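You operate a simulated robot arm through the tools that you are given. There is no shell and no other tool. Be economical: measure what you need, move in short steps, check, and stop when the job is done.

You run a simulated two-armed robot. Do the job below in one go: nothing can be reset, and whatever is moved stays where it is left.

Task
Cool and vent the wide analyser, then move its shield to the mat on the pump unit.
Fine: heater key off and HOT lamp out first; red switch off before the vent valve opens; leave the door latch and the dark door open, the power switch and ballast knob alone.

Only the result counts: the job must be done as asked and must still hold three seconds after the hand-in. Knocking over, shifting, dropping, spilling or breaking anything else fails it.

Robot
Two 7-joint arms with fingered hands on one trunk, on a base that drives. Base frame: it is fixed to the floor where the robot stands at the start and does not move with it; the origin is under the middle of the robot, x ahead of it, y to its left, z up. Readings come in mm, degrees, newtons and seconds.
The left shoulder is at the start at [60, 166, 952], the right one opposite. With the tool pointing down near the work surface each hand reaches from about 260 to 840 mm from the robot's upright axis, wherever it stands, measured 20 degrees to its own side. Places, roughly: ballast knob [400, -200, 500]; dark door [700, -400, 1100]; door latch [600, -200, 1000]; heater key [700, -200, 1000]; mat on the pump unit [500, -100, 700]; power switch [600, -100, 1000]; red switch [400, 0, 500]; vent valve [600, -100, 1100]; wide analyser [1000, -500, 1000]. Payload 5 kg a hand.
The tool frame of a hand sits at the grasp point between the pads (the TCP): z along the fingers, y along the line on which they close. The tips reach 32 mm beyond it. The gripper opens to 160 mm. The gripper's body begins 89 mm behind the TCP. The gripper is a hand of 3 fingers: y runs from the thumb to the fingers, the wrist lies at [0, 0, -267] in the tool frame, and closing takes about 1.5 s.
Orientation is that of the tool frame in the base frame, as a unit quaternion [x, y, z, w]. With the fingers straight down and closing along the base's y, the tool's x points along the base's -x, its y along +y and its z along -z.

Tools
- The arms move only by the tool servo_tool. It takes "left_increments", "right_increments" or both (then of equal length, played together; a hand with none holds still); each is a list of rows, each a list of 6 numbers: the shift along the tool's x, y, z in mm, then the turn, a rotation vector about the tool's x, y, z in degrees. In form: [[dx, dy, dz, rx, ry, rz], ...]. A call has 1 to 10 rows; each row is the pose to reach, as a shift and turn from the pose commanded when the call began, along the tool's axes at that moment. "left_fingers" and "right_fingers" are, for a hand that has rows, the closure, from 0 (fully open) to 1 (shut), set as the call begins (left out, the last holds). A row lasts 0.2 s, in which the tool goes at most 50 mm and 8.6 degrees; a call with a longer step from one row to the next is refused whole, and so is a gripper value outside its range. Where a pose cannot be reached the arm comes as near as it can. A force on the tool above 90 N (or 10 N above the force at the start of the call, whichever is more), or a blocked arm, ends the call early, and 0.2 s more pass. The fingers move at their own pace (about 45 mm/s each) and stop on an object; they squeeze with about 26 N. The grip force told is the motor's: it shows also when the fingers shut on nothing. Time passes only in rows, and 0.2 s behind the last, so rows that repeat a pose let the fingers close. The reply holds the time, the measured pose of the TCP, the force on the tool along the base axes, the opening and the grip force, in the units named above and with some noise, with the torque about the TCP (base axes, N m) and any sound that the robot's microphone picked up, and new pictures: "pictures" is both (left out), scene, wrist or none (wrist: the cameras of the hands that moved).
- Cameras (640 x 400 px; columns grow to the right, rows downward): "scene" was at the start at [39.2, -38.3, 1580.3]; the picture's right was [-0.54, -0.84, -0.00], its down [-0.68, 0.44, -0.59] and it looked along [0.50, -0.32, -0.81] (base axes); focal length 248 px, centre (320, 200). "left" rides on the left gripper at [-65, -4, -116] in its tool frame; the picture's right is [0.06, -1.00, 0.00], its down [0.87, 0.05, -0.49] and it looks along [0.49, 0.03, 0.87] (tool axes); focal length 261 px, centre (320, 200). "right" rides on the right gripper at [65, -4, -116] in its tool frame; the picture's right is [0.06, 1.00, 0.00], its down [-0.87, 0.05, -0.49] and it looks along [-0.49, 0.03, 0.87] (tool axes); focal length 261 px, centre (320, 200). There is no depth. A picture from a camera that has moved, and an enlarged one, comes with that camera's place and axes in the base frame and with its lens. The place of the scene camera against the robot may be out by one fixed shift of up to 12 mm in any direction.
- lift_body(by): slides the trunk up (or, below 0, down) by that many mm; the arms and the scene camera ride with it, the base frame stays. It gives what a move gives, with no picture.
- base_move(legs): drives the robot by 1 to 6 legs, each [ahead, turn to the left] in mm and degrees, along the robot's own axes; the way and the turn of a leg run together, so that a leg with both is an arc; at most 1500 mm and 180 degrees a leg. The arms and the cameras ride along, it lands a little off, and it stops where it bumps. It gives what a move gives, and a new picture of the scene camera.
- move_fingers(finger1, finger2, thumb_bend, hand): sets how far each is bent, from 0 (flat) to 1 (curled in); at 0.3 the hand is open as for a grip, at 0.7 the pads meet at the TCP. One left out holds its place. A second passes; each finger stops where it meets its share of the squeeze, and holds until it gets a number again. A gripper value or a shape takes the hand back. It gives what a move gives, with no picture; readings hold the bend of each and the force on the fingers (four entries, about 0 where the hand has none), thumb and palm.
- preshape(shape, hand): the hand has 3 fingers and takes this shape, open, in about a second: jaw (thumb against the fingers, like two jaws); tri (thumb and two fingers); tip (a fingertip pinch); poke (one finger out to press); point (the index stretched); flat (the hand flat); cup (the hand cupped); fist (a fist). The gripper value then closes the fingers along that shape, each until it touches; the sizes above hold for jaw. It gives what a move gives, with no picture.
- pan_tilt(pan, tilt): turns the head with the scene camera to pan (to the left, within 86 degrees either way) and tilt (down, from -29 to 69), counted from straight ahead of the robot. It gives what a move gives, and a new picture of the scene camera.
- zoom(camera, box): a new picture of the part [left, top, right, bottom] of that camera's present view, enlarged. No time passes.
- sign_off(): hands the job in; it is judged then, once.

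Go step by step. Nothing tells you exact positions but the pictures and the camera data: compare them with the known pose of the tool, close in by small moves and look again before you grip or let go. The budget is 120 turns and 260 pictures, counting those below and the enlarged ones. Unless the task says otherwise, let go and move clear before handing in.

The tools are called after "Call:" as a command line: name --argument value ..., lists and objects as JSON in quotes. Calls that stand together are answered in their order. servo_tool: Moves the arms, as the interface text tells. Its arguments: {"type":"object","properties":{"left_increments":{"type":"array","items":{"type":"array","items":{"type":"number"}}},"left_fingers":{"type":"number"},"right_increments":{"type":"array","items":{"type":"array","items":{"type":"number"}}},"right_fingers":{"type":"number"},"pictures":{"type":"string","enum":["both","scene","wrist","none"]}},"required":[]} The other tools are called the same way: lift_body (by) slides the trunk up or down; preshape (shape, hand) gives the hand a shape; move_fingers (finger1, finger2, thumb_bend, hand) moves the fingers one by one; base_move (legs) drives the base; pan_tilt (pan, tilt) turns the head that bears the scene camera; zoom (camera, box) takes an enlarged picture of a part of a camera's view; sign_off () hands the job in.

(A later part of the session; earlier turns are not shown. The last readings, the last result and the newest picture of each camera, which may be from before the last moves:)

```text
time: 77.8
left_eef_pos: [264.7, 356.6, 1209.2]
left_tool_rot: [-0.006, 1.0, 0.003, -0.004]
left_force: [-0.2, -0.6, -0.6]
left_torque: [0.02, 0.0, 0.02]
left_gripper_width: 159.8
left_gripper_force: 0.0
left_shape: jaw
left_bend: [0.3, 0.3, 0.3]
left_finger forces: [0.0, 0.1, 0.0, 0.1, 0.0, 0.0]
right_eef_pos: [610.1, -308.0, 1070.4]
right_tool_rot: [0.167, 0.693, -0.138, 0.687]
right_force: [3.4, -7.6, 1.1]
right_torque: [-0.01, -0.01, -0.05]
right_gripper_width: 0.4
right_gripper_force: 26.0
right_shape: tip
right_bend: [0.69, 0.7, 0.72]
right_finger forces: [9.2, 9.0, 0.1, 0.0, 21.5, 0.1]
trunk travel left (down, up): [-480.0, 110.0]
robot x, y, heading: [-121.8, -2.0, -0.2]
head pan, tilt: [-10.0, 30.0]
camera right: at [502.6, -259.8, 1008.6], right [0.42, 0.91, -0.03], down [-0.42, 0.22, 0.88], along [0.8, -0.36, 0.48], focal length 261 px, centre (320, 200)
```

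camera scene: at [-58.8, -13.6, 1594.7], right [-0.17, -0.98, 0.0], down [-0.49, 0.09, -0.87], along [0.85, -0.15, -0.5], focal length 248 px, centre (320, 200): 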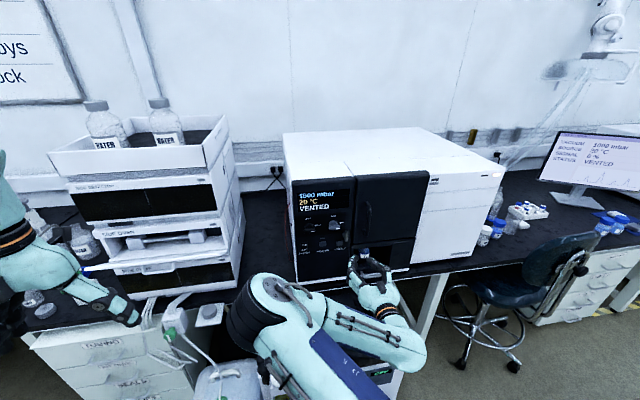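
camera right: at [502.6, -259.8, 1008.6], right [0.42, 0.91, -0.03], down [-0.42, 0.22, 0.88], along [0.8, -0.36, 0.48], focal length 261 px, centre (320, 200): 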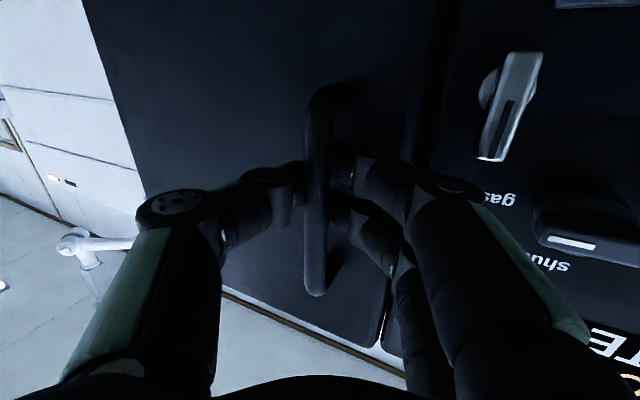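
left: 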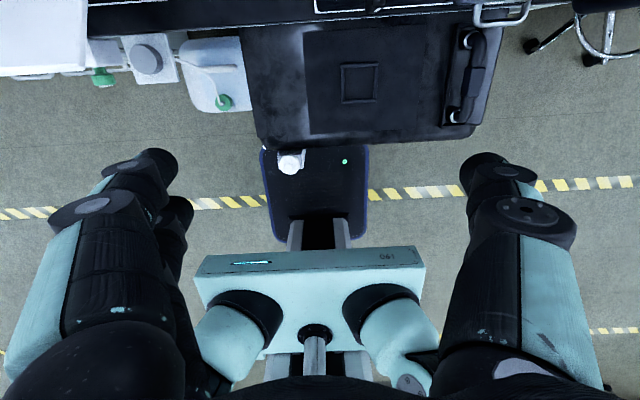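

The bar is held. I'll pull the door open along its arc about the right-hand hinge, gently at first.

Call:
servo_tool --right_increments '[[0, -6, -8, 0, 0, 0], [0, -13, -16, 0, 0, 0], [0, -20, -24, 0, 0, 0]]' --pictures "wrist"

Call:
zoom --camera "scene" --box '[290, 155, 450, 285]'

```text
time: 78.6
left_eef_pos: [265.3, 355.9, 1209.2]
left_tool_rot: [-0.005, 1.0, 0.005, -0.004]
left_force: [0.2, -0.1, 0.8]
left_torque: [0.02, 0.02, 0.01]
left_gripper_width: 159.7
left_gripper_force: 0.0
left_shape: jaw
left_bend: [0.3, 0.3, 0.3]
left_finger forces: [0.0, 0.0, 0.1, 0.0, 0.0, 0.0]
right_eef_pos: [579.9, -316.4, 1071.0]
right_tool_rot: [0.166, 0.693, -0.138, 0.687]
right_force: [5.0, -14.0, 2.8]
right_torque: [-0.06, -0.03, -0.05]
right_gripper_width: 0.0
right_gripper_force: 26.4
right_shape: tip
right_bend: [0.69, 0.7, 0.72]
right_finger forces: [8.5, 8.3, 0.0, 0.0, 26.0, 0.0]
trunk travel left (down, up): [-480.0, 110.0]
robot x, y, heading: [-124.7, -0.5, -0.2]
head pan, tilt: [-10.0, 30.0]
camera right: at [472.5, -268.2, 1008.5], right [0.42, 0.91, -0.03], down [-0.42, 0.22, 0.88], along [0.8, -0.36, 0.48], focal length 261 px, centre (320, 200)
```

right: 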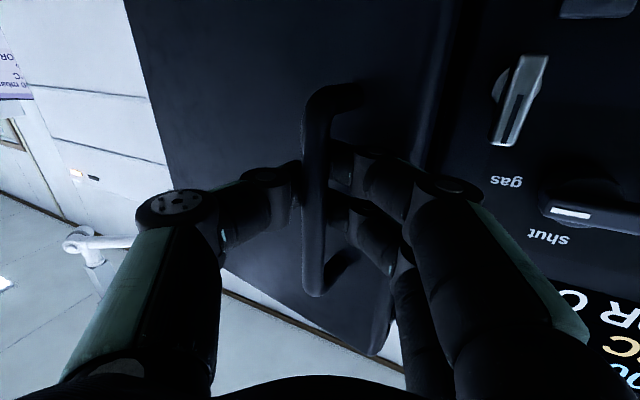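

```text
3.08 times, centred on (370, 220) of scene
camera zoom: at [-56.4, -15.4, 1594.5], right [-0.17, -0.98, 0.0], down [-0.49, 0.09, -0.87], along [0.85, -0.15, -0.5], focal length 762 px, centre (166, 138)
```

zoom: 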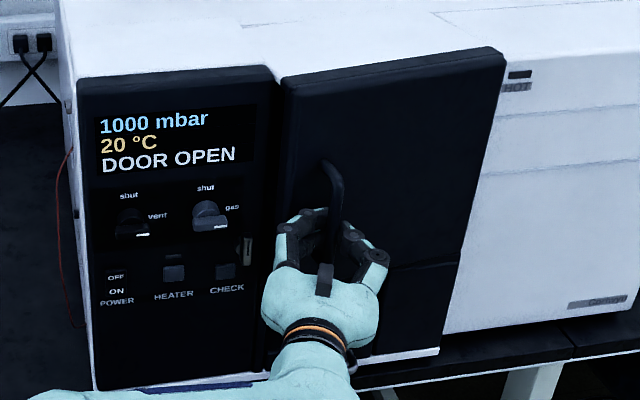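

The door is opening (DOOR OPEN shown). I'll keep following the arc.

Call:
servo_tool --right_increments '[[0, -10, -7, 0, 0, 0], [0, -19, -14, 0, 0, 0], [0, -28, -20, 0, 0, 0], [0, -37, -26, 0, 0, 0], [0, -46, -31, 0, 0, 0], [0, -56, -36, 0, 0, 0]]' --pictures "wrist"

Call:
zoom --camera "scene" --box '[290, 155, 450, 285]'

```text
time: 80.0
left_eef_pos: [264.4, 357.0, 1210.6]
left_tool_rot: [-0.006, 1.0, 0.003, -0.004]
left_force: [-0.1, 0.4, 0.5]
left_torque: [0.0, -0.01, 0.01]
left_gripper_width: 160.1
left_gripper_force: 0.1
left_shape: jaw
left_bend: [0.3, 0.3, 0.3]
left_finger forces: [0.0, 0.0, 0.0, 0.1, 0.0, 0.1]
right_eef_pos: [523.7, -348.9, 1069.9]
right_tool_rot: [0.166, 0.693, -0.138, 0.688]
right_force: [5.6, -8.6, 14.4]
right_torque: [-0.12, -0.08, 0.01]
right_gripper_width: 0.1
right_gripper_force: 25.9
right_shape: tip
right_bend: [0.7, 0.7, 0.72]
right_finger forces: [7.6, 7.5, 0.1, 0.0, 20.4, 0.0]
trunk travel left (down, up): [-480.0, 110.0]
robot x, y, heading: [-123.4, 0.7, 0.0]
head pan, tilt: [-10.0, 30.0]
camera right: at [416.5, -302.2, 1007.0], right [0.42, 0.91, -0.03], down [-0.43, 0.22, 0.88], along [0.8, -0.36, 0.48], focal length 261 px, centre (320, 200)
```

right: 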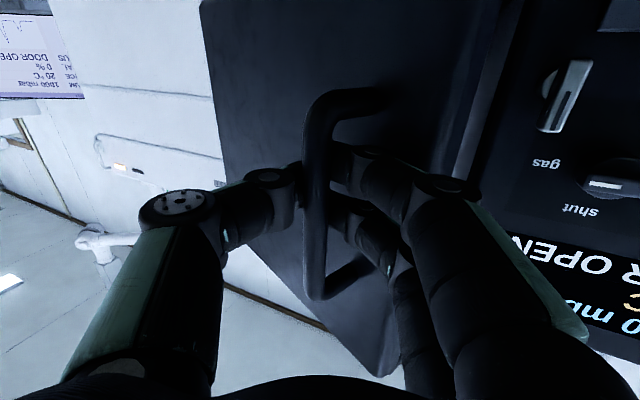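

```text
3.08 times, centred on (370, 220) of scene
camera zoom: at [-57.2, -14.3, 1594.6], right [-0.17, -0.98, 0.0], down [-0.49, 0.09, -0.87], along [0.85, -0.15, -0.5], focal length 762 px, centre (166, 138)
```

zoom: 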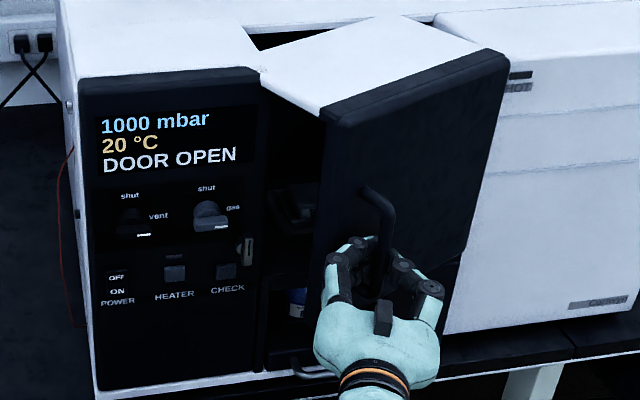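

The door is about 30° open and the angle between hand and bar is getting tight. I'll let go, back off, and push the door further from its inner side.

Call:
servo_tool --right_increments '[[0, 0, 0, 0, 0, 0], [0, 0, 0, 0, 0, 0], [0, 0, 0, 0, 0, 0], [0, 0, 0, 0, 0, 0], [0, 0, -20, 0, 0, 0], [0, 0, -45, 0, 0, 0], [0, 0, -70, 0, 0, 0]]' --right_fingers 0.6 --pictures "both"

Call:
zoom --camera "scene" --box '[290, 145, 450, 275]'

```text
time: 81.6
left_eef_pos: [265.6, 357.6, 1208.4]
left_tool_rot: [-0.007, 1.0, 0.003, -0.004]
left_force: [-0.4, -0.3, 0.1]
left_torque: [-0.01, 0.03, 0.01]
left_gripper_width: 159.8
left_gripper_force: 0.0
left_shape: jaw
left_bend: [0.3, 0.3, 0.3]
left_finger forces: [0.0, 0.0, 0.0, 0.0, 0.0, 0.0]
right_eef_pos: [471.7, -318.2, 1071.2]
right_tool_rot: [0.165, 0.693, -0.138, 0.688]
right_force: [0.1, 0.2, 0.1]
right_torque: [-0.01, 0.02, -0.01]
right_gripper_width: 63.6
right_gripper_force: 0.0
right_shape: tip
right_bend: [0.73, 0.73, 0.7]
right_finger forces: [0.0, 0.0, 0.0, 0.1, 0.0, 0.0]
right hand out of reach, approached as far as the arm can: row 7
trunk travel left (down, up): [-480.0, 110.0]
robot x, y, heading: [-119.8, -1.1, -0.1]
head pan, tilt: [-10.0, 30.0]
camera scene: at [-56.6, -13.5, 1594.5], right [-0.17, -0.98, 0.0], down [-0.49, 0.09, -0.87], along [0.85, -0.15, -0.5], focal length 248 px, centre (320, 200)
camera right: at [365.6, -270.9, 1007.9], right [0.42, 0.91, -0.03], down [-0.42, 0.22, 0.88], along [0.8, -0.36, 0.48], focal length 261 px, centre (320, 200)
```

scene: 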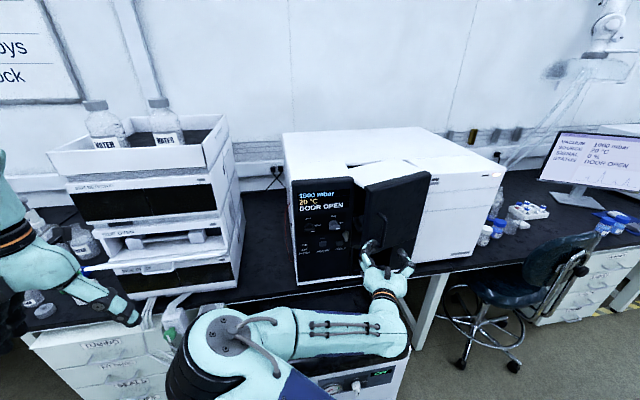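
right: 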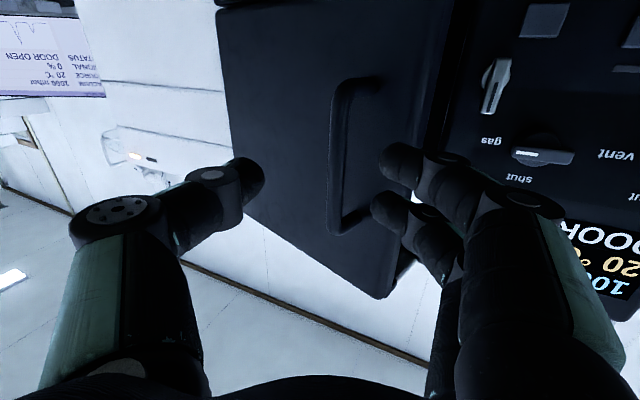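

```text
3.08 times, centred on (370, 210) of scene
camera zoom: at [-56.6, -13.5, 1594.5], right [-0.17, -0.98, 0.0], down [-0.49, 0.09, -0.87], along [0.85, -0.15, -0.5], focal length 762 px, centre (166, 169)
```

zoom: 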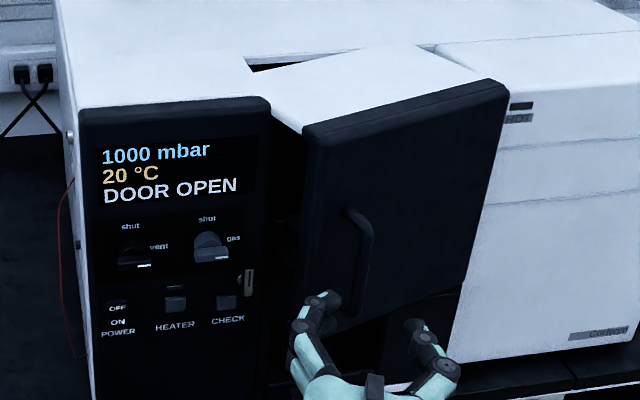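

The door holds at about 25°. I'll close the fingers, swing the hand left round the door's edge and turn it to point right.

Call:
servo_tool --right_increments '[[0, 36, -17, 0, 0, 0], [0, 73, -33, 8, 0, 0], [0, 107, -49, 16, 0, 0], [0, 120, -22, 24, 0, 0], [0, 133, 8, 30, 0, 0]]' --right_fingers 1 --pictures "both"

Call:
zoom --camera "scene" --box '[290, 145, 450, 275]'

```text
time: 82.8
left_eef_pos: [265.2, 358.9, 1209.3]
left_tool_rot: [-0.006, 1.0, 0.004, -0.004]
left_force: [1.0, 0.1, 0.2]
left_torque: [0.03, 0.01, 0.01]
left_gripper_width: 159.9
left_gripper_force: 0.1
left_shape: jaw
left_bend: [0.3, 0.3, 0.3]
left_finger forces: [0.1, 0.0, 0.1, 0.0, 0.0, 0.1]
right_eef_pos: [536.9, -200.2, 1075.2]
right_tool_rot: [0.33, 0.636, -0.314, 0.623]
right_force: [-2.5, -2.0, -1.5]
right_torque: [-0.18, -0.11, 0.22]
right_gripper_width: 0.2
right_gripper_force: 26.3
right_shape: tip
right_bend: [0.65, 0.65, 0.67]
right_finger forces: [0.1, 0.0, 0.0, 0.0, 0.0, 0.0]
trunk travel left (down, up): [-480.0, 110.0]
robot x, y, heading: [-122.0, -2.1, 0.0]
head pan, tilt: [-10.0, 30.0]
camera scene: at [-56.2, -13.8, 1594.4], right [-0.17, -0.98, 0.0], down [-0.49, 0.09, -0.87], along [0.85, -0.15, -0.5], focal length 248 px, centre (320, 200)
camera right: at [465.4, -107.6, 1014.1], right [0.81, 0.59, -0.05], down [-0.24, 0.41, 0.88], along [0.54, -0.7, 0.47], focal length 261 px, centre (320, 200)
```

scene: 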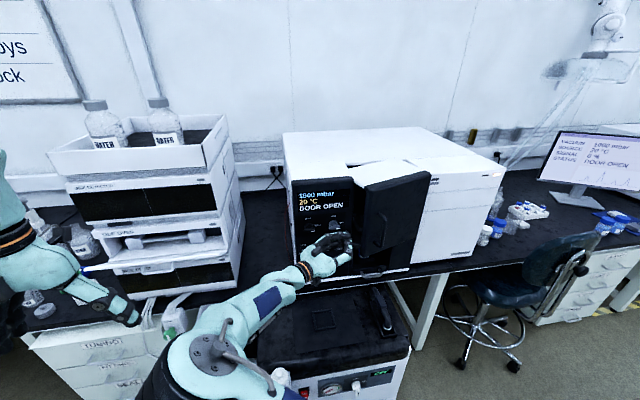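
right: 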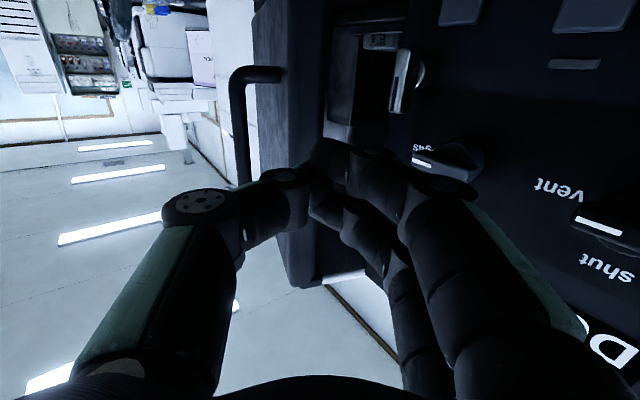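

```text
3.08 times, centred on (370, 210) of scene
camera zoom: at [-56.2, -13.8, 1594.4], right [-0.17, -0.98, 0.0], down [-0.49, 0.09, -0.87], along [0.85, -0.15, -0.5], focal length 762 px, centre (166, 169)
```

zoom: 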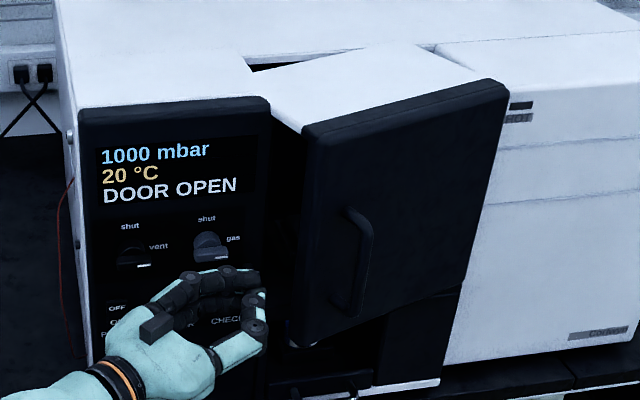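

The fingertips point at the door's edge, but the gas knob is near the knuckles. I'll raise the hand 60 mm to be in front of the flat display and shift past the edge.

Call:
servo_tool --right_increments '[[-20, 0, 0, 0, 0, 0], [-40, 0, 0, 0, 0, 0], [-60, 10, 0, 0, 0, 0], [-62, 25, 0, 0, 0, 0], [-62, 38, 0, 0, 0, 0]]' --pictures "wrist"

Call:
zoom --camera "scene" --box '[290, 145, 450, 275]'

```text
time: 84.0
left_eef_pos: [264.4, 357.9, 1208.5]
left_tool_rot: [-0.008, 1.0, 0.004, -0.003]
left_force: [-0.6, 0.0, -0.6]
left_torque: [0.01, -0.03, 0.0]
left_gripper_width: 159.7
left_gripper_force: 0.0
left_shape: jaw
left_bend: [0.3, 0.3, 0.3]
left_finger forces: [0.0, 0.1, 0.0, 0.1, 0.1, 0.1]
right_eef_pos: [566.8, -181.6, 1138.1]
right_tool_rot: [0.338, 0.634, -0.313, 0.621]
right_force: [0.3, 0.5, -0.2]
right_torque: [-0.01, -0.04, 0.02]
right_gripper_width: 0.1
right_gripper_force: 26.0
right_shape: tip
right_bend: [0.65, 0.65, 0.67]
right_finger forces: [0.0, 0.0, 0.1, 0.1, 0.0, 0.0]
trunk travel left (down, up): [-480.0, 110.0]
robot x, y, heading: [-123.2, 0.3, 0.1]
head pan, tilt: [-10.0, 30.0]
camera right: at [496.9, -87.5, 1077.2], right [0.82, 0.58, -0.04], down [-0.24, 0.4, 0.89], along [0.53, -0.71, 0.46], focal length 261 px, centre (320, 200)
```

right: 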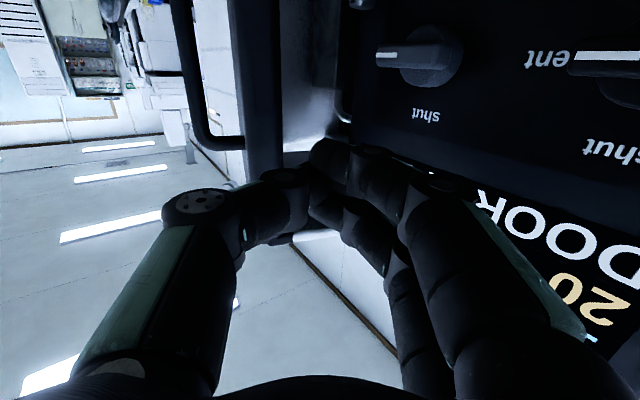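

```text
3.08 times, centred on (370, 210) of scene
camera zoom: at [-56.6, -13.7, 1594.5], right [-0.17, -0.98, 0.0], down [-0.49, 0.09, -0.87], along [0.85, -0.15, -0.5], focal length 762 px, centre (166, 169)
```

zoom: 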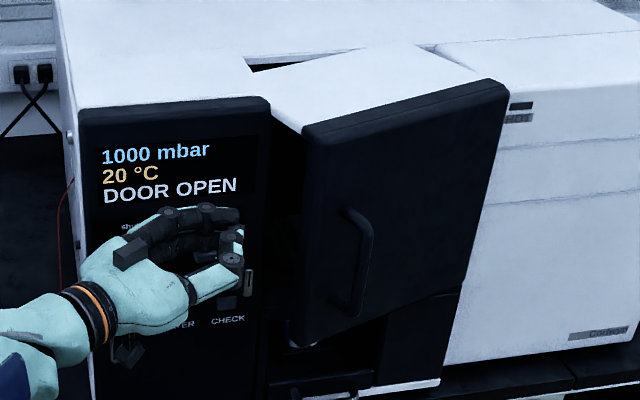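

The tips are now past the door's inner edge. I'll advance inside it and push the door to the right, turning the hand with it.

Call:
servo_tool --right_increments '[[0, 0, 22, 0, 0, 0], [0, 0, 45, 0, 0, 0], [0, -25, 55, 4, 0, 0], [0, -50, 64, 8, 0, 0], [0, -76, 74, 12, 0, 0], [0, -102, 83, 16, 0, 0]]' --pictures "both"

Call:
zoom --camera "scene" --box '[290, 145, 450, 275]'

```text
time: 85.2
left_eef_pos: [261.1, 362.5, 1209.3]
left_tool_rot: [-0.01, 1.0, 0.002, -0.003]
left_force: [0.3, -0.5, -0.3]
left_torque: [0.1, 0.07, -0.02]
left_gripper_width: 160.0
left_gripper_force: 0.1
left_shape: jaw
left_bend: [0.3, 0.3, 0.3]
left_finger forces: [0.0, 0.1, 0.0, 0.0, 0.1, 0.0]
right_eef_pos: [550.0, -261.5, 1132.3]
right_tool_rot: [0.393, 0.604, -0.367, 0.588]
right_force: [-21.5, 55.8, 15.1]
right_torque: [-0.91, -0.37, -0.26]
right_gripper_width: 0.1
right_gripper_force: 25.9
right_shape: tip
right_bend: [0.67, 0.69, 0.69]
right_finger forces: [0.1, 35.6, 0.0, 0.0, 62.3, 0.0]
trunk travel left (down, up): [-480.0, 110.0]
robot x, y, heading: [-126.1, -2.6, 1.2]
head pan, tilt: [-10.0, 30.0]
stopped in row 6 (right hand): the force on the tool passed its limit at 98 N (the readings are from after the stop); the commanded pose is now the measured one
camera scene: at [-58.7, -6.9, 1594.9], right [-0.15, -0.99, 0.0], down [-0.49, 0.07, -0.87], along [0.86, -0.14, -0.5], focal length 248 px, centre (320, 200)
camera right: at [497.1, -155.5, 1072.9], right [0.9, 0.42, -0.04], down [-0.16, 0.43, 0.89], along [0.4, -0.8, 0.46], focal length 261 px, centre (320, 200)
```

scene: 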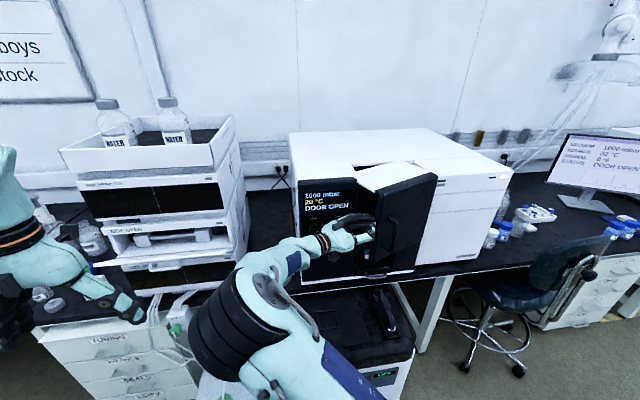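
right: 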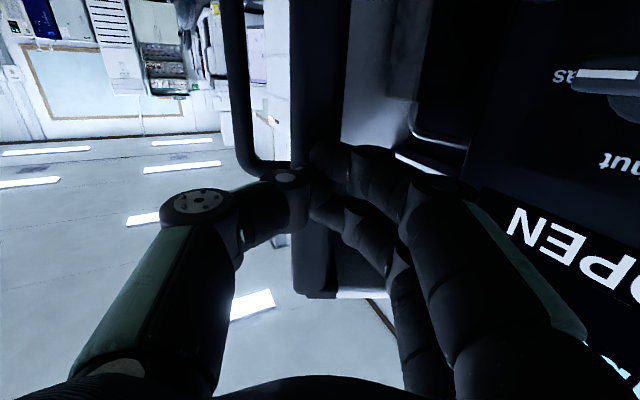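

```text
3.08 times, centred on (370, 210) of scene
camera zoom: at [-58.7, -6.9, 1594.9], right [-0.15, -0.99, 0.0], down [-0.49, 0.07, -0.87], along [0.86, -0.14, -0.5], focal length 762 px, centre (166, 169)
```

zoom: 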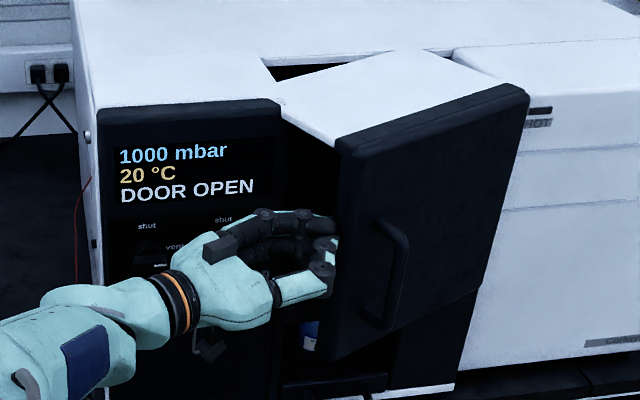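

The tip caught on the door's thick edge and opened it only a little more. I'll back off and roll the hand so that it's thin horizontally and can get behind the door.

Call:
servo_tool --right_increments '[[0, 0, -20, 0, 0, 0], [0, 0, -40, 0, 0, -5], [0, 0, -60, 0, 0, -13], [0, 0, -60, 0, 0, -21], [0, 0, -60, 0, 0, -29], [0, 0, -60, 0, 0, -37], [0, 0, -60, 0, 0, -45], [0, 0, -60, 0, 0, -53], [0, 0, -60, 0, 0, -61], [0, 0, -60, 0, 0, -69]]' --pictures "both"

```text
time: 87.5
left_eef_pos: [262.4, 360.2, 1210.4]
left_tool_rot: [-0.009, 1.0, 0.003, -0.004]
left_force: [-0.8, 0.1, -0.1]
left_torque: [0.03, -0.02, -0.01]
left_gripper_width: 160.3
left_gripper_force: 0.1
left_shape: jaw
left_bend: [0.3, 0.3, 0.3]
left_finger forces: [0.0, 0.0, 0.1, 0.0, 0.1, 0.1]
right_eef_pos: [522.9, -219.9, 1130.4]
right_tool_rot: [-0.013, 0.723, -0.636, 0.269]
right_force: [0.6, 0.4, -0.3]
right_torque: [-0.02, -0.01, 0.02]
right_gripper_width: 0.0
right_gripper_force: 25.9
right_shape: tip
right_bend: [0.66, 0.66, 0.68]
right_finger forces: [0.0, 0.0, 0.0, 0.0, 0.0, 0.0]
trunk travel left (down, up): [-480.0, 110.0]
robot x, y, heading: [-120.2, 2.0, 1.0]
head pan, tilt: [-10.0, 30.0]
camera scene: at [-56.8, -13.7, 1594.5], right [-0.16, -0.99, 0.0], down [-0.49, 0.08, -0.87], along [0.85, -0.14, -0.5], focal length 248 px, centre (320, 200)
camera right: at [419.1, -138.3, 1116.9], right [0.27, 0.17, -0.95], down [0.56, 0.77, 0.29], along [0.78, -0.61, 0.12], focal length 261 px, centre (320, 200)
```

scene: 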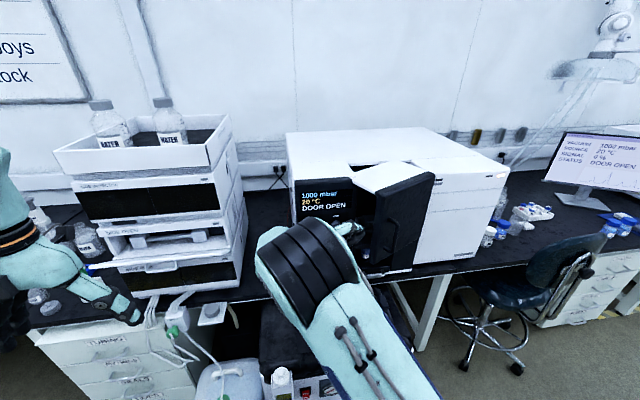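
right: 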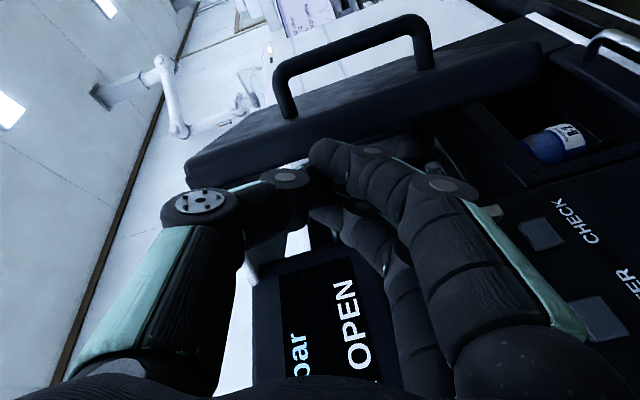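

The roll worked, and the hand is now thin horizontally. I'll move it between panel edge and door, point it into the gap, and look before pushing.

Call:
servo_tool --right_increments '[[-20, 1, 3, 0, 0, 0], [-42, 2, 6, 0, 0, 0], [-61, 3, 8, 0, 0, 0], [-61, 3, 30, 0, 0, 0], [-61, 3, 55, 0, 0, 0]]' --pictures "both"

Call:
zoom --camera "scene" --box '[290, 145, 450, 275]'

```text
time: 88.7
left_eef_pos: [262.0, 359.5, 1210.6]
left_tool_rot: [-0.009, 1.0, 0.003, -0.003]
left_force: [0.5, 0.0, 0.0]
left_torque: [0.0, 0.04, -0.01]
left_gripper_width: 160.1
left_gripper_force: 0.0
left_shape: jaw
left_bend: [0.3, 0.3, 0.3]
left_finger forces: [0.0, 0.1, 0.0, 0.1, 0.0, 0.0]
right_eef_pos: [549.2, -238.9, 1135.3]
right_tool_rot: [-0.011, 0.719, -0.638, 0.275]
right_force: [-0.6, -1.0, 0.2]
right_torque: [0.0, 0.0, 0.01]
right_gripper_width: 0.0
right_gripper_force: 26.6
right_shape: tip
right_bend: [0.66, 0.66, 0.68]
right_finger forces: [0.0, 0.0, 0.1, 0.0, 0.0, 0.1]
right hand out of reach, approached as far as the arm can: row 2, 3, 4, 5
trunk travel left (down, up): [-480.0, 110.0]
robot x, y, heading: [-120.9, 0.7, 0.8]
head pan, tilt: [-10.0, 30.0]
camera scene: at [-56.8, -13.3, 1594.5], right [-0.16, -0.99, 0.0], down [-0.49, 0.08, -0.87], along [0.85, -0.14, -0.5], focal length 248 px, centre (320, 200)
camera right: at [446.2, -157.9, 1119.2], right [0.28, 0.16, -0.95], down [0.55, 0.78, 0.3], along [0.78, -0.61, 0.13], focal length 261 px, centre (320, 200)
```

scene: 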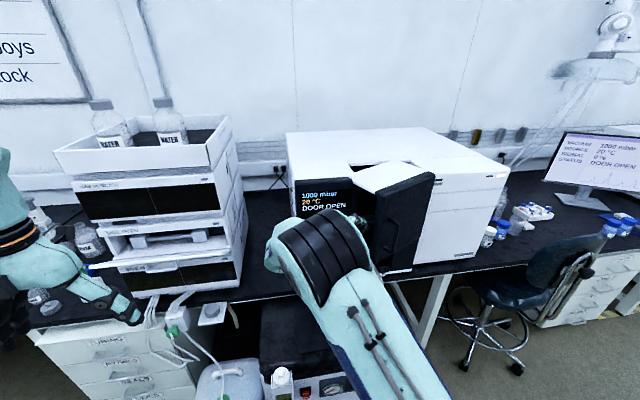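
right: 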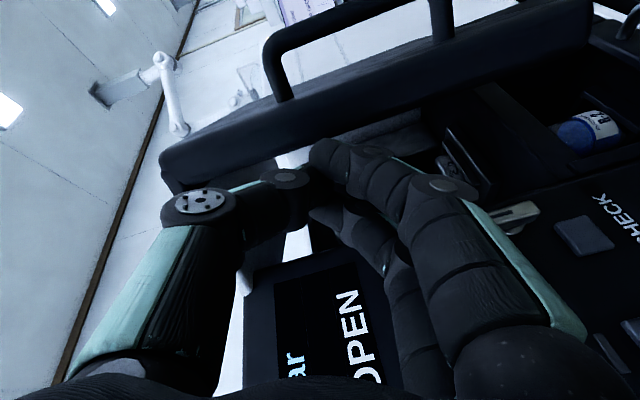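

```text
3.08 times, centred on (370, 210) of scene
camera zoom: at [-56.8, -13.3, 1594.5], right [-0.16, -0.99, 0.0], down [-0.49, 0.08, -0.87], along [0.85, -0.14, -0.5], focal length 762 px, centre (166, 169)
```

zoom: 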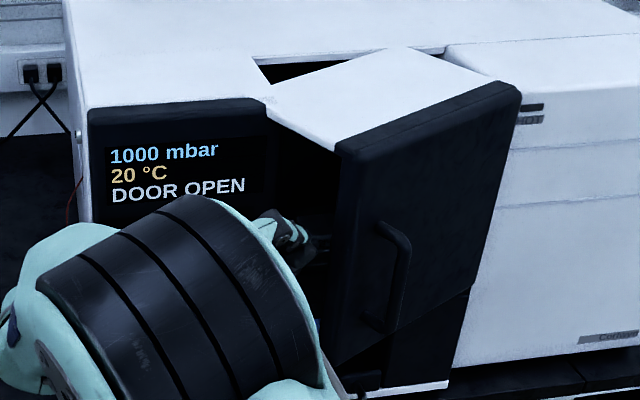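

The arm is at its reach limit again, with the fingertips just outside the gap. I'll drive the base 45 mm forward, which carries the hand into the gap.

Call:
base_move --legs '[[45, 0]]'

Call:
zoom --camera "right" --box '[0, 0, 640, 400]'

Call:
zoom --camera "scene" --box '[290, 145, 450, 275]'

```text
time: 89.5
left_eef_pos: [310.7, 360.3, 1209.3]
left_tool_rot: [-0.008, 1.0, 0.004, -0.004]
left_force: [0.1, 0.6, -0.8]
left_torque: [0.02, 0.06, -0.03]
left_gripper_width: 160.2
left_gripper_force: 0.0
left_shape: jaw
left_bend: [0.3, 0.3, 0.3]
left_finger forces: [0.0, 0.0, 0.1, 0.1, 0.0, 0.1]
right_eef_pos: [596.4, -239.6, 1133.9]
right_tool_rot: [-0.011, 0.719, -0.638, 0.274]
right_force: [-1.2, -0.3, -0.5]
right_torque: [-0.01, 0.01, -0.05]
right_gripper_width: 0.2
right_gripper_force: 26.5
right_shape: tip
right_bend: [0.66, 0.66, 0.68]
right_finger forces: [0.1, 0.1, 0.0, 0.0, 0.0, 0.0]
trunk travel left (down, up): [-480.0, 110.0]
robot x, y, heading: [-79.9, 4.2, 0.6]
head pan, tilt: [-10.0, 30.0]
camera scene: at [-9.2, -12.5, 1594.4], right [-0.16, -0.99, 0.0], down [-0.49, 0.08, -0.87], along [0.85, -0.14, -0.5], focal length 248 px, centre (320, 200)
```

scene: 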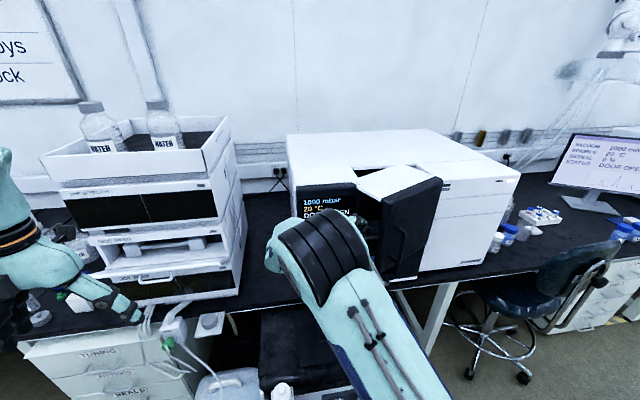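

```text
1.00 times, centred on (320, 200) of right (not enlarged: the box is as wide or as high as the picture)
camera zoom: at [492.8, -158.4, 1118.2], right [0.28, 0.16, -0.95], down [0.56, 0.78, 0.3], along [0.78, -0.61, 0.13], focal length 261 px, centre (320, 200)
```

zoom: 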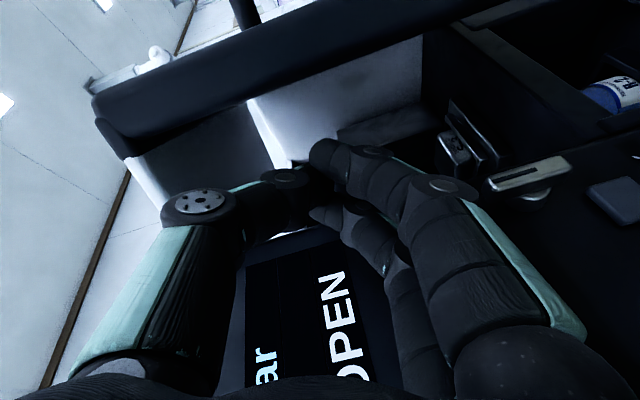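

```text
3.08 times, centred on (370, 210) of scene
camera zoom: at [-9.2, -12.5, 1594.4], right [-0.16, -0.99, 0.0], down [-0.49, 0.08, -0.87], along [0.85, -0.14, -0.5], focal length 762 px, centre (166, 169)
```

zoom: 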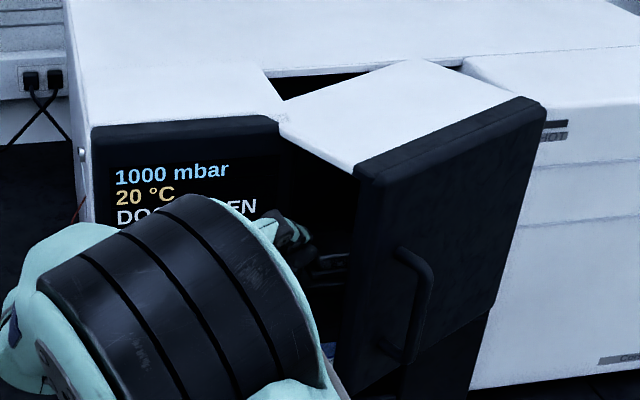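

The fingertips are behind the door's inner face. I'll push it outwards and to the right.

Call:
servo_tool --right_increments '[[20, -9, 13, 0, 0, 0], [41, -18, 26, 0, 0, 0], [62, -27, 40, 0, 0, 0], [82, -36, 53, 0, 0, 0]]' --pictures "wrist"

Call:
zoom --camera "scene" --box '[290, 145, 450, 275]'

```text
time: 90.5
left_eef_pos: [309.0, 359.7, 1209.4]
left_tool_rot: [-0.008, 1.0, 0.003, -0.003]
left_force: [0.2, 0.3, -0.7]
left_torque: [0.02, 0.0, 0.0]
left_gripper_width: 160.0
left_gripper_force: 0.0
left_shape: jaw
left_bend: [0.3, 0.3, 0.3]
left_finger forces: [0.0, 0.0, 0.0, 0.0, 0.0, 0.1]
right_eef_pos: [535.0, -327.0, 1136.9]
right_tool_rot: [-0.01, 0.719, -0.638, 0.275]
right_force: [-0.3, -1.2, -0.3]
right_torque: [-0.02, 0.0, -0.01]
right_gripper_width: 0.1
right_gripper_force: 26.2
right_shape: tip
right_bend: [0.66, 0.66, 0.68]
right_finger forces: [0.1, 0.1, 0.0, 0.1, 0.1, 0.0]
trunk travel left (down, up): [-480.0, 110.0]
robot x, y, heading: [-78.3, 1.4, 0.7]
head pan, tilt: [-10.0, 30.0]
camera right: at [430.9, -245.1, 1120.8], right [0.28, 0.16, -0.95], down [0.55, 0.78, 0.3], along [0.78, -0.61, 0.13], focal length 261 px, centre (320, 200)
```

right: 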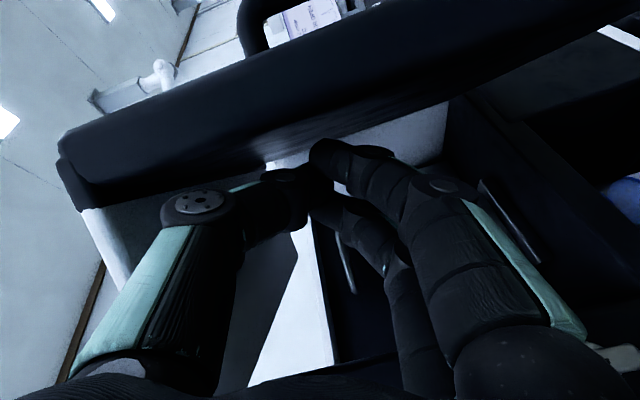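

```text
3.08 times, centred on (370, 210) of scene
camera zoom: at [-12.0, -12.5, 1594.6], right [-0.16, -0.99, 0.0], down [-0.49, 0.08, -0.87], along [0.85, -0.14, -0.5], focal length 762 px, centre (166, 169)
```

zoom: 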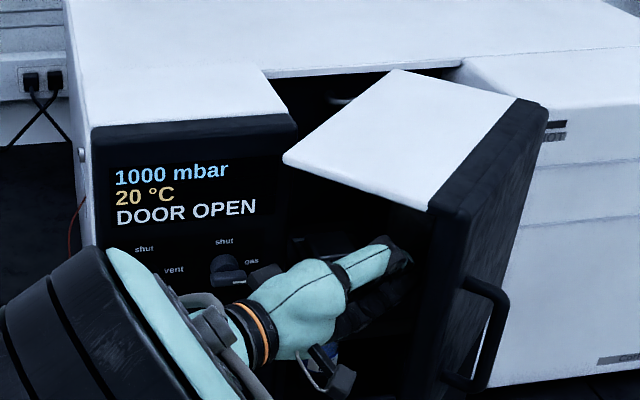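

The door is swinging well, now about 60° open. I'll push on in the same way.

Call:
servo_tool --right_increments '[[20, -9, 10, 0, 0, 0], [41, -18, 20, 0, 0, 0], [62, -27, 30, 0, 0, 0], [82, -35, 42, 0, 0, 0], [90, -38, 60, 0, 0, 0]]' --pictures "both"

Call:
zoom --camera "scene" --box '[290, 145, 450, 275]'

```text
time: 91.8
left_eef_pos: [308.6, 360.2, 1208.9]
left_tool_rot: [-0.008, 1.0, 0.003, -0.004]
left_force: [0.3, 0.5, 0.6]
left_torque: [-0.01, 0.01, -0.01]
left_gripper_width: 160.0
left_gripper_force: 0.0
left_shape: jaw
left_bend: [0.3, 0.3, 0.3]
left_finger forces: [0.0, 0.0, 0.0, 0.1, 0.1, 0.1]
right_eef_pos: [470.7, -418.1, 1133.7]
right_tool_rot: [-0.01, 0.719, -0.638, 0.275]
right_force: [0.2, 0.2, 0.4]
right_torque: [0.0, 0.0, 0.01]
right_gripper_width: 0.0
right_gripper_force: 25.7
right_shape: tip
right_bend: [0.66, 0.66, 0.68]
right_finger forces: [0.0, 0.0, 0.0, 0.0, 0.0, 0.0]
trunk travel left (down, up): [-480.0, 110.0]
robot x, y, heading: [-81.4, -0.1, 0.6]
head pan, tilt: [-10.0, 30.0]
camera scene: at [-11.3, -12.8, 1594.5], right [-0.16, -0.99, 0.0], down [-0.49, 0.08, -0.87], along [0.85, -0.14, -0.5], focal length 248 px, centre (320, 200)
camera right: at [366.7, -337.3, 1118.7], right [0.28, 0.16, -0.95], down [0.55, 0.78, 0.3], along [0.78, -0.61, 0.13], focal length 261 px, centre (320, 200)
```

scene: 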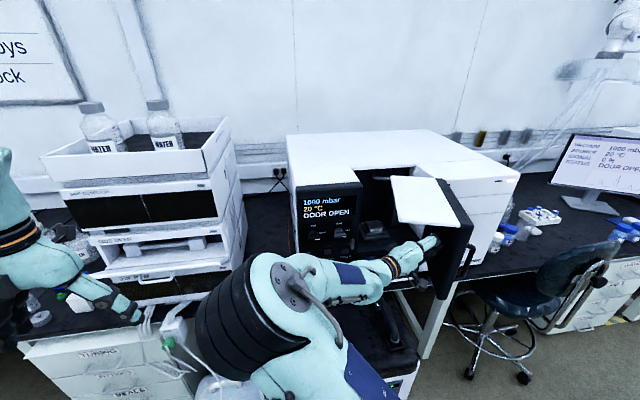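
right: 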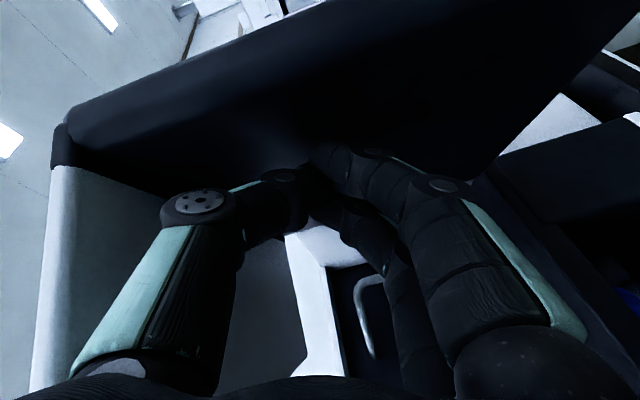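

```text
3.08 times, centred on (370, 210) of scene
camera zoom: at [-11.3, -12.8, 1594.5], right [-0.16, -0.99, 0.0], down [-0.49, 0.08, -0.87], along [0.85, -0.14, -0.5], focal length 762 px, centre (166, 169)
```

zoom: 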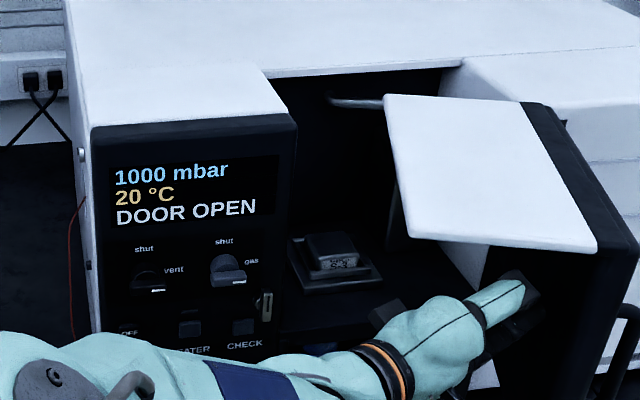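

The door is about 90° open. Inside I see a small labelled dark block on a stand; I'll enlarge it.

Call:
zoom --camera "scene" --box '[350, 175, 410, 245]'

Call:
zoom --camera "scene" --box '[255, 280, 335, 400]'

```text
5.71 times, centred on (380, 210) of scene
camera zoom: at [-11.3, -12.8, 1594.5], right [-0.16, -0.99, 0.0], down [-0.49, 0.08, -0.87], along [0.85, -0.14, -0.5], focal length 1416 px, centre (-23, 143)
```

zoom: 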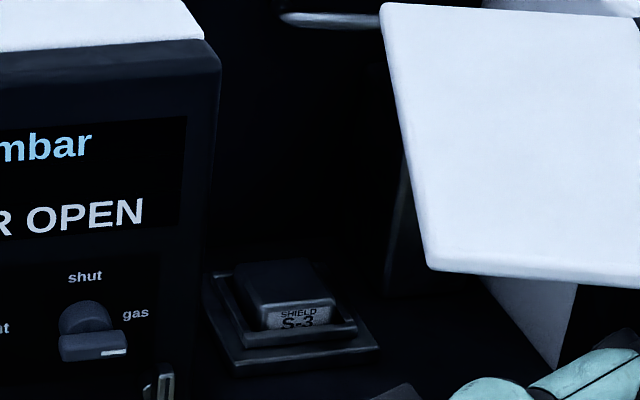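

```text
3.33 times, centred on (295, 340) of scene
camera zoom: at [-11.3, -12.8, 1594.5], right [-0.16, -0.99, 0.0], down [-0.49, 0.08, -0.87], along [0.85, -0.14, -0.5], focal length 826 px, centre (403, -267)
```

zoom: 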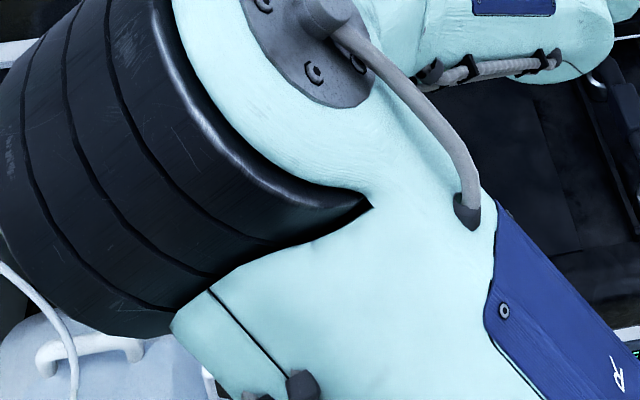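

The block is labelled SHIELD S-3 and sits in a rimmed tray near [750, -358, 1000]. The door's white roof slab still overhangs the approach, so I'll push the door further open.

Call:
servo_tool --right_increments '[[14, -7, 18, 0, 0, 0], [28, -13, 37, 0, 0, 0], [42, -20, 55, 0, 0, 0], [56, -27, 75, 0, 0, 0]]' --pictures "scene"

Call:
zoom --camera "scene" --box '[310, 145, 490, 275]'

```text
time: 92.8
left_eef_pos: [307.9, 359.0, 1209.3]
left_tool_rot: [-0.007, 1.0, 0.003, -0.004]
left_force: [-0.5, 0.1, -0.1]
left_torque: [-0.02, -0.01, 0.02]
left_gripper_width: 160.1
left_gripper_force: 0.1
left_shape: jaw
left_bend: [0.3, 0.3, 0.3]
left_finger forces: [0.0, 0.0, 0.0, 0.1, 0.0, 0.1]
right_eef_pos: [444.0, -513.0, 1135.9]
right_tool_rot: [-0.009, 0.72, -0.637, 0.274]
right_force: [0.1, 0.1, -0.6]
right_torque: [-0.02, 0.01, -0.01]
right_gripper_width: 0.0
right_gripper_force: 25.7
right_shape: tip
right_bend: [0.66, 0.66, 0.68]
right_finger forces: [0.0, 0.0, 0.0, 0.0, 0.1, 0.1]
trunk travel left (down, up): [-480.0, 110.0]
robot x, y, heading: [-77.4, 1.0, 1.0]
head pan, tilt: [-10.0, 30.0]
camera scene: at [-11.5, -13.0, 1594.5], right [-0.16, -0.99, 0.0], down [-0.49, 0.08, -0.87], along [0.85, -0.14, -0.5], focal length 248 px, centre (320, 200)
```

scene: 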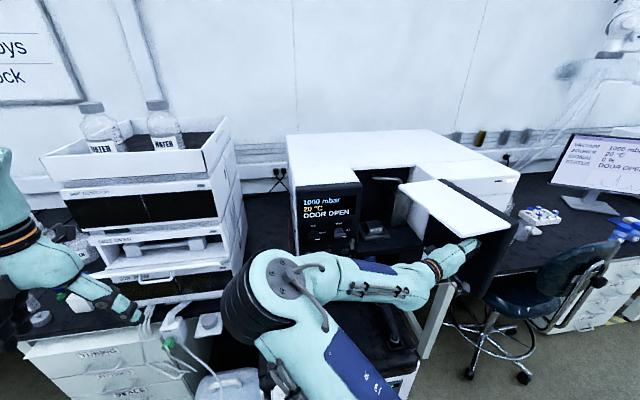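

```text
3.08 times, centred on (400, 210) of scene
camera zoom: at [-11.5, -13.0, 1594.5], right [-0.16, -0.99, 0.0], down [-0.49, 0.08, -0.87], along [0.85, -0.14, -0.5], focal length 762 px, centre (74, 169)
```

zoom: 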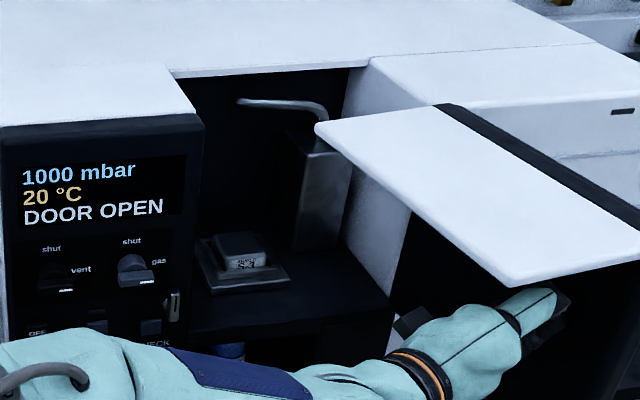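

The door is at about 96° and moves easily. I'll open it a little more to get the roof slab clear of the arm's way.

Call:
servo_tool --right_increments '[[10, -5, 13, 0, 0, 0], [21, -9, 26, 0, 0, 0], [31, -14, 39, 0, 0, 0], [38, -17, 48, 0, 0, 0]]' --pictures "none"

Call:
zoom --camera "scene" --box '[310, 145, 510, 290]'

```text
time: 93.8
left_eef_pos: [307.8, 358.9, 1209.4]
left_tool_rot: [-0.008, 1.0, 0.004, -0.004]
left_force: [-0.6, -0.6, 0.9]
left_torque: [0.03, -0.02, 0.0]
left_gripper_width: 160.0
left_gripper_force: 0.1
left_shape: jaw
left_bend: [0.3, 0.3, 0.3]
left_finger forces: [0.0, 0.2, 0.0, 0.1, 0.1, 0.0]
right_eef_pos: [419.9, -572.9, 1136.6]
right_tool_rot: [-0.01, 0.72, -0.637, 0.274]
right_force: [-0.2, -1.0, -0.1]
right_torque: [0.01, 0.01, -0.01]
right_gripper_width: 0.0
right_gripper_force: 26.4
right_shape: tip
right_bend: [0.66, 0.66, 0.68]
right_finger forces: [0.0, 0.0, 0.0, 0.0, 0.0, 0.0]
right hand out of reach, approached as far as the arm can: row 4
trunk travel left (down, up): [-480.0, 110.0]
robot x, y, heading: [-76.5, -0.7, 0.6]
head pan, tilt: [-10.0, 30.0]
```

```text
2.76 times, centred on (410, 218) of scene
camera zoom: at [-12.7, -13.8, 1594.5], right [-0.16, -0.99, 0.0], down [-0.49, 0.08, -0.87], along [0.85, -0.14, -0.5], focal length 684 px, centre (72, 152)
```

zoom: 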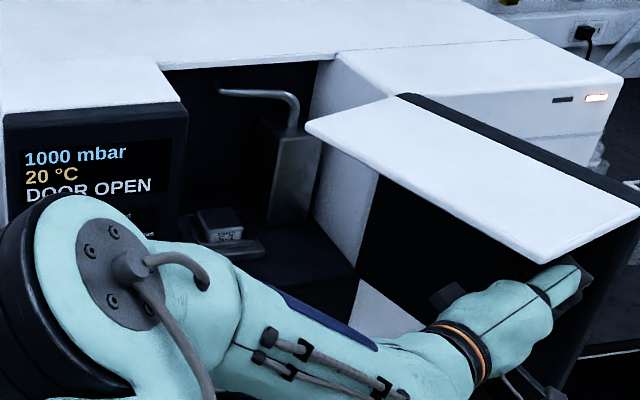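

The door is now about 110° open with the slab well to the side. I'll bring the hand out to the left and reorient it to point forward and down for the shield.

Call:
servo_tool --right_increments '[[-16, 8, -28, 0, 0, 0], [-31, 15, -57, 0, 0, 0], [-47, 23, -85, -7.2, -0.35, 3.2], [-62, 31, -113, -14.5, -0.7, 6.3], [-78, 38, -142, -21.7, -1.05, 9.5], [-93, 46, -170, -28.9, -1.4, 12.7], [-109, 54, -198, -36.2, -1.75, 15.9], [-109, 54, -198, -43.4, -2.1, 19], [-109, 54, -198, -50.6, -2.45, 22.2], [-109, 54, -198, -57.8, -2.8, 25.4]]' --pictures "both" --right_fingers 0.5

```text
time: 96.0
left_eef_pos: [307.9, 357.2, 1210.2]
left_tool_rot: [-0.008, 1.0, 0.004, -0.004]
left_force: [0.0, -0.5, 0.6]
left_torque: [0.05, 0.01, -0.01]
left_gripper_width: 160.2
left_gripper_force: 0.0
left_shape: jaw
left_bend: [0.3, 0.3, 0.3]
left_finger forces: [0.1, 0.0, 0.1, 0.0, 0.0, 0.1]
right_eef_pos: [452.4, -344.8, 1133.7]
right_tool_rot: [-0.003, 0.914, -0.14, 0.38]
right_force: [0.1, 0.1, -0.5]
right_torque: [0.03, -0.05, 0.02]
right_gripper_width: 80.2
right_gripper_force: 0.0
right_shape: tip
right_bend: [0.72, 0.72, 0.7]
right_finger forces: [0.0, 0.0, 0.0, 0.0, 0.0, 0.0]
trunk travel left (down, up): [-480.0, 110.0]
robot x, y, heading: [-82.2, -2.7, 0.4]
head pan, tilt: [-10.0, 30.0]
camera scene: at [-12.0, -14.6, 1594.5], right [-0.16, -0.99, 0.0], down [-0.49, 0.08, -0.87], along [0.85, -0.14, -0.5], focal length 248 px, centre (320, 200)
camera right: at [325.1, -325.7, 1169.9], right [0.05, 0.95, -0.3], down [0.28, 0.27, 0.92], along [0.96, -0.13, -0.25], focal length 261 px, centre (320, 200)
```

scene: 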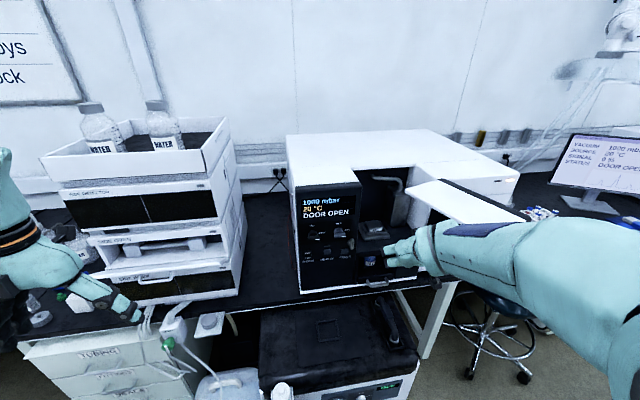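
right: 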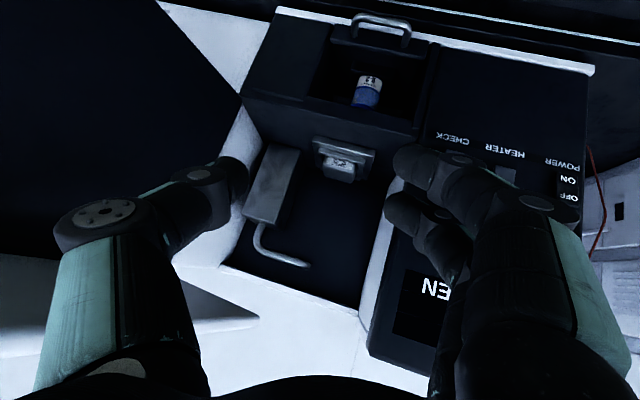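

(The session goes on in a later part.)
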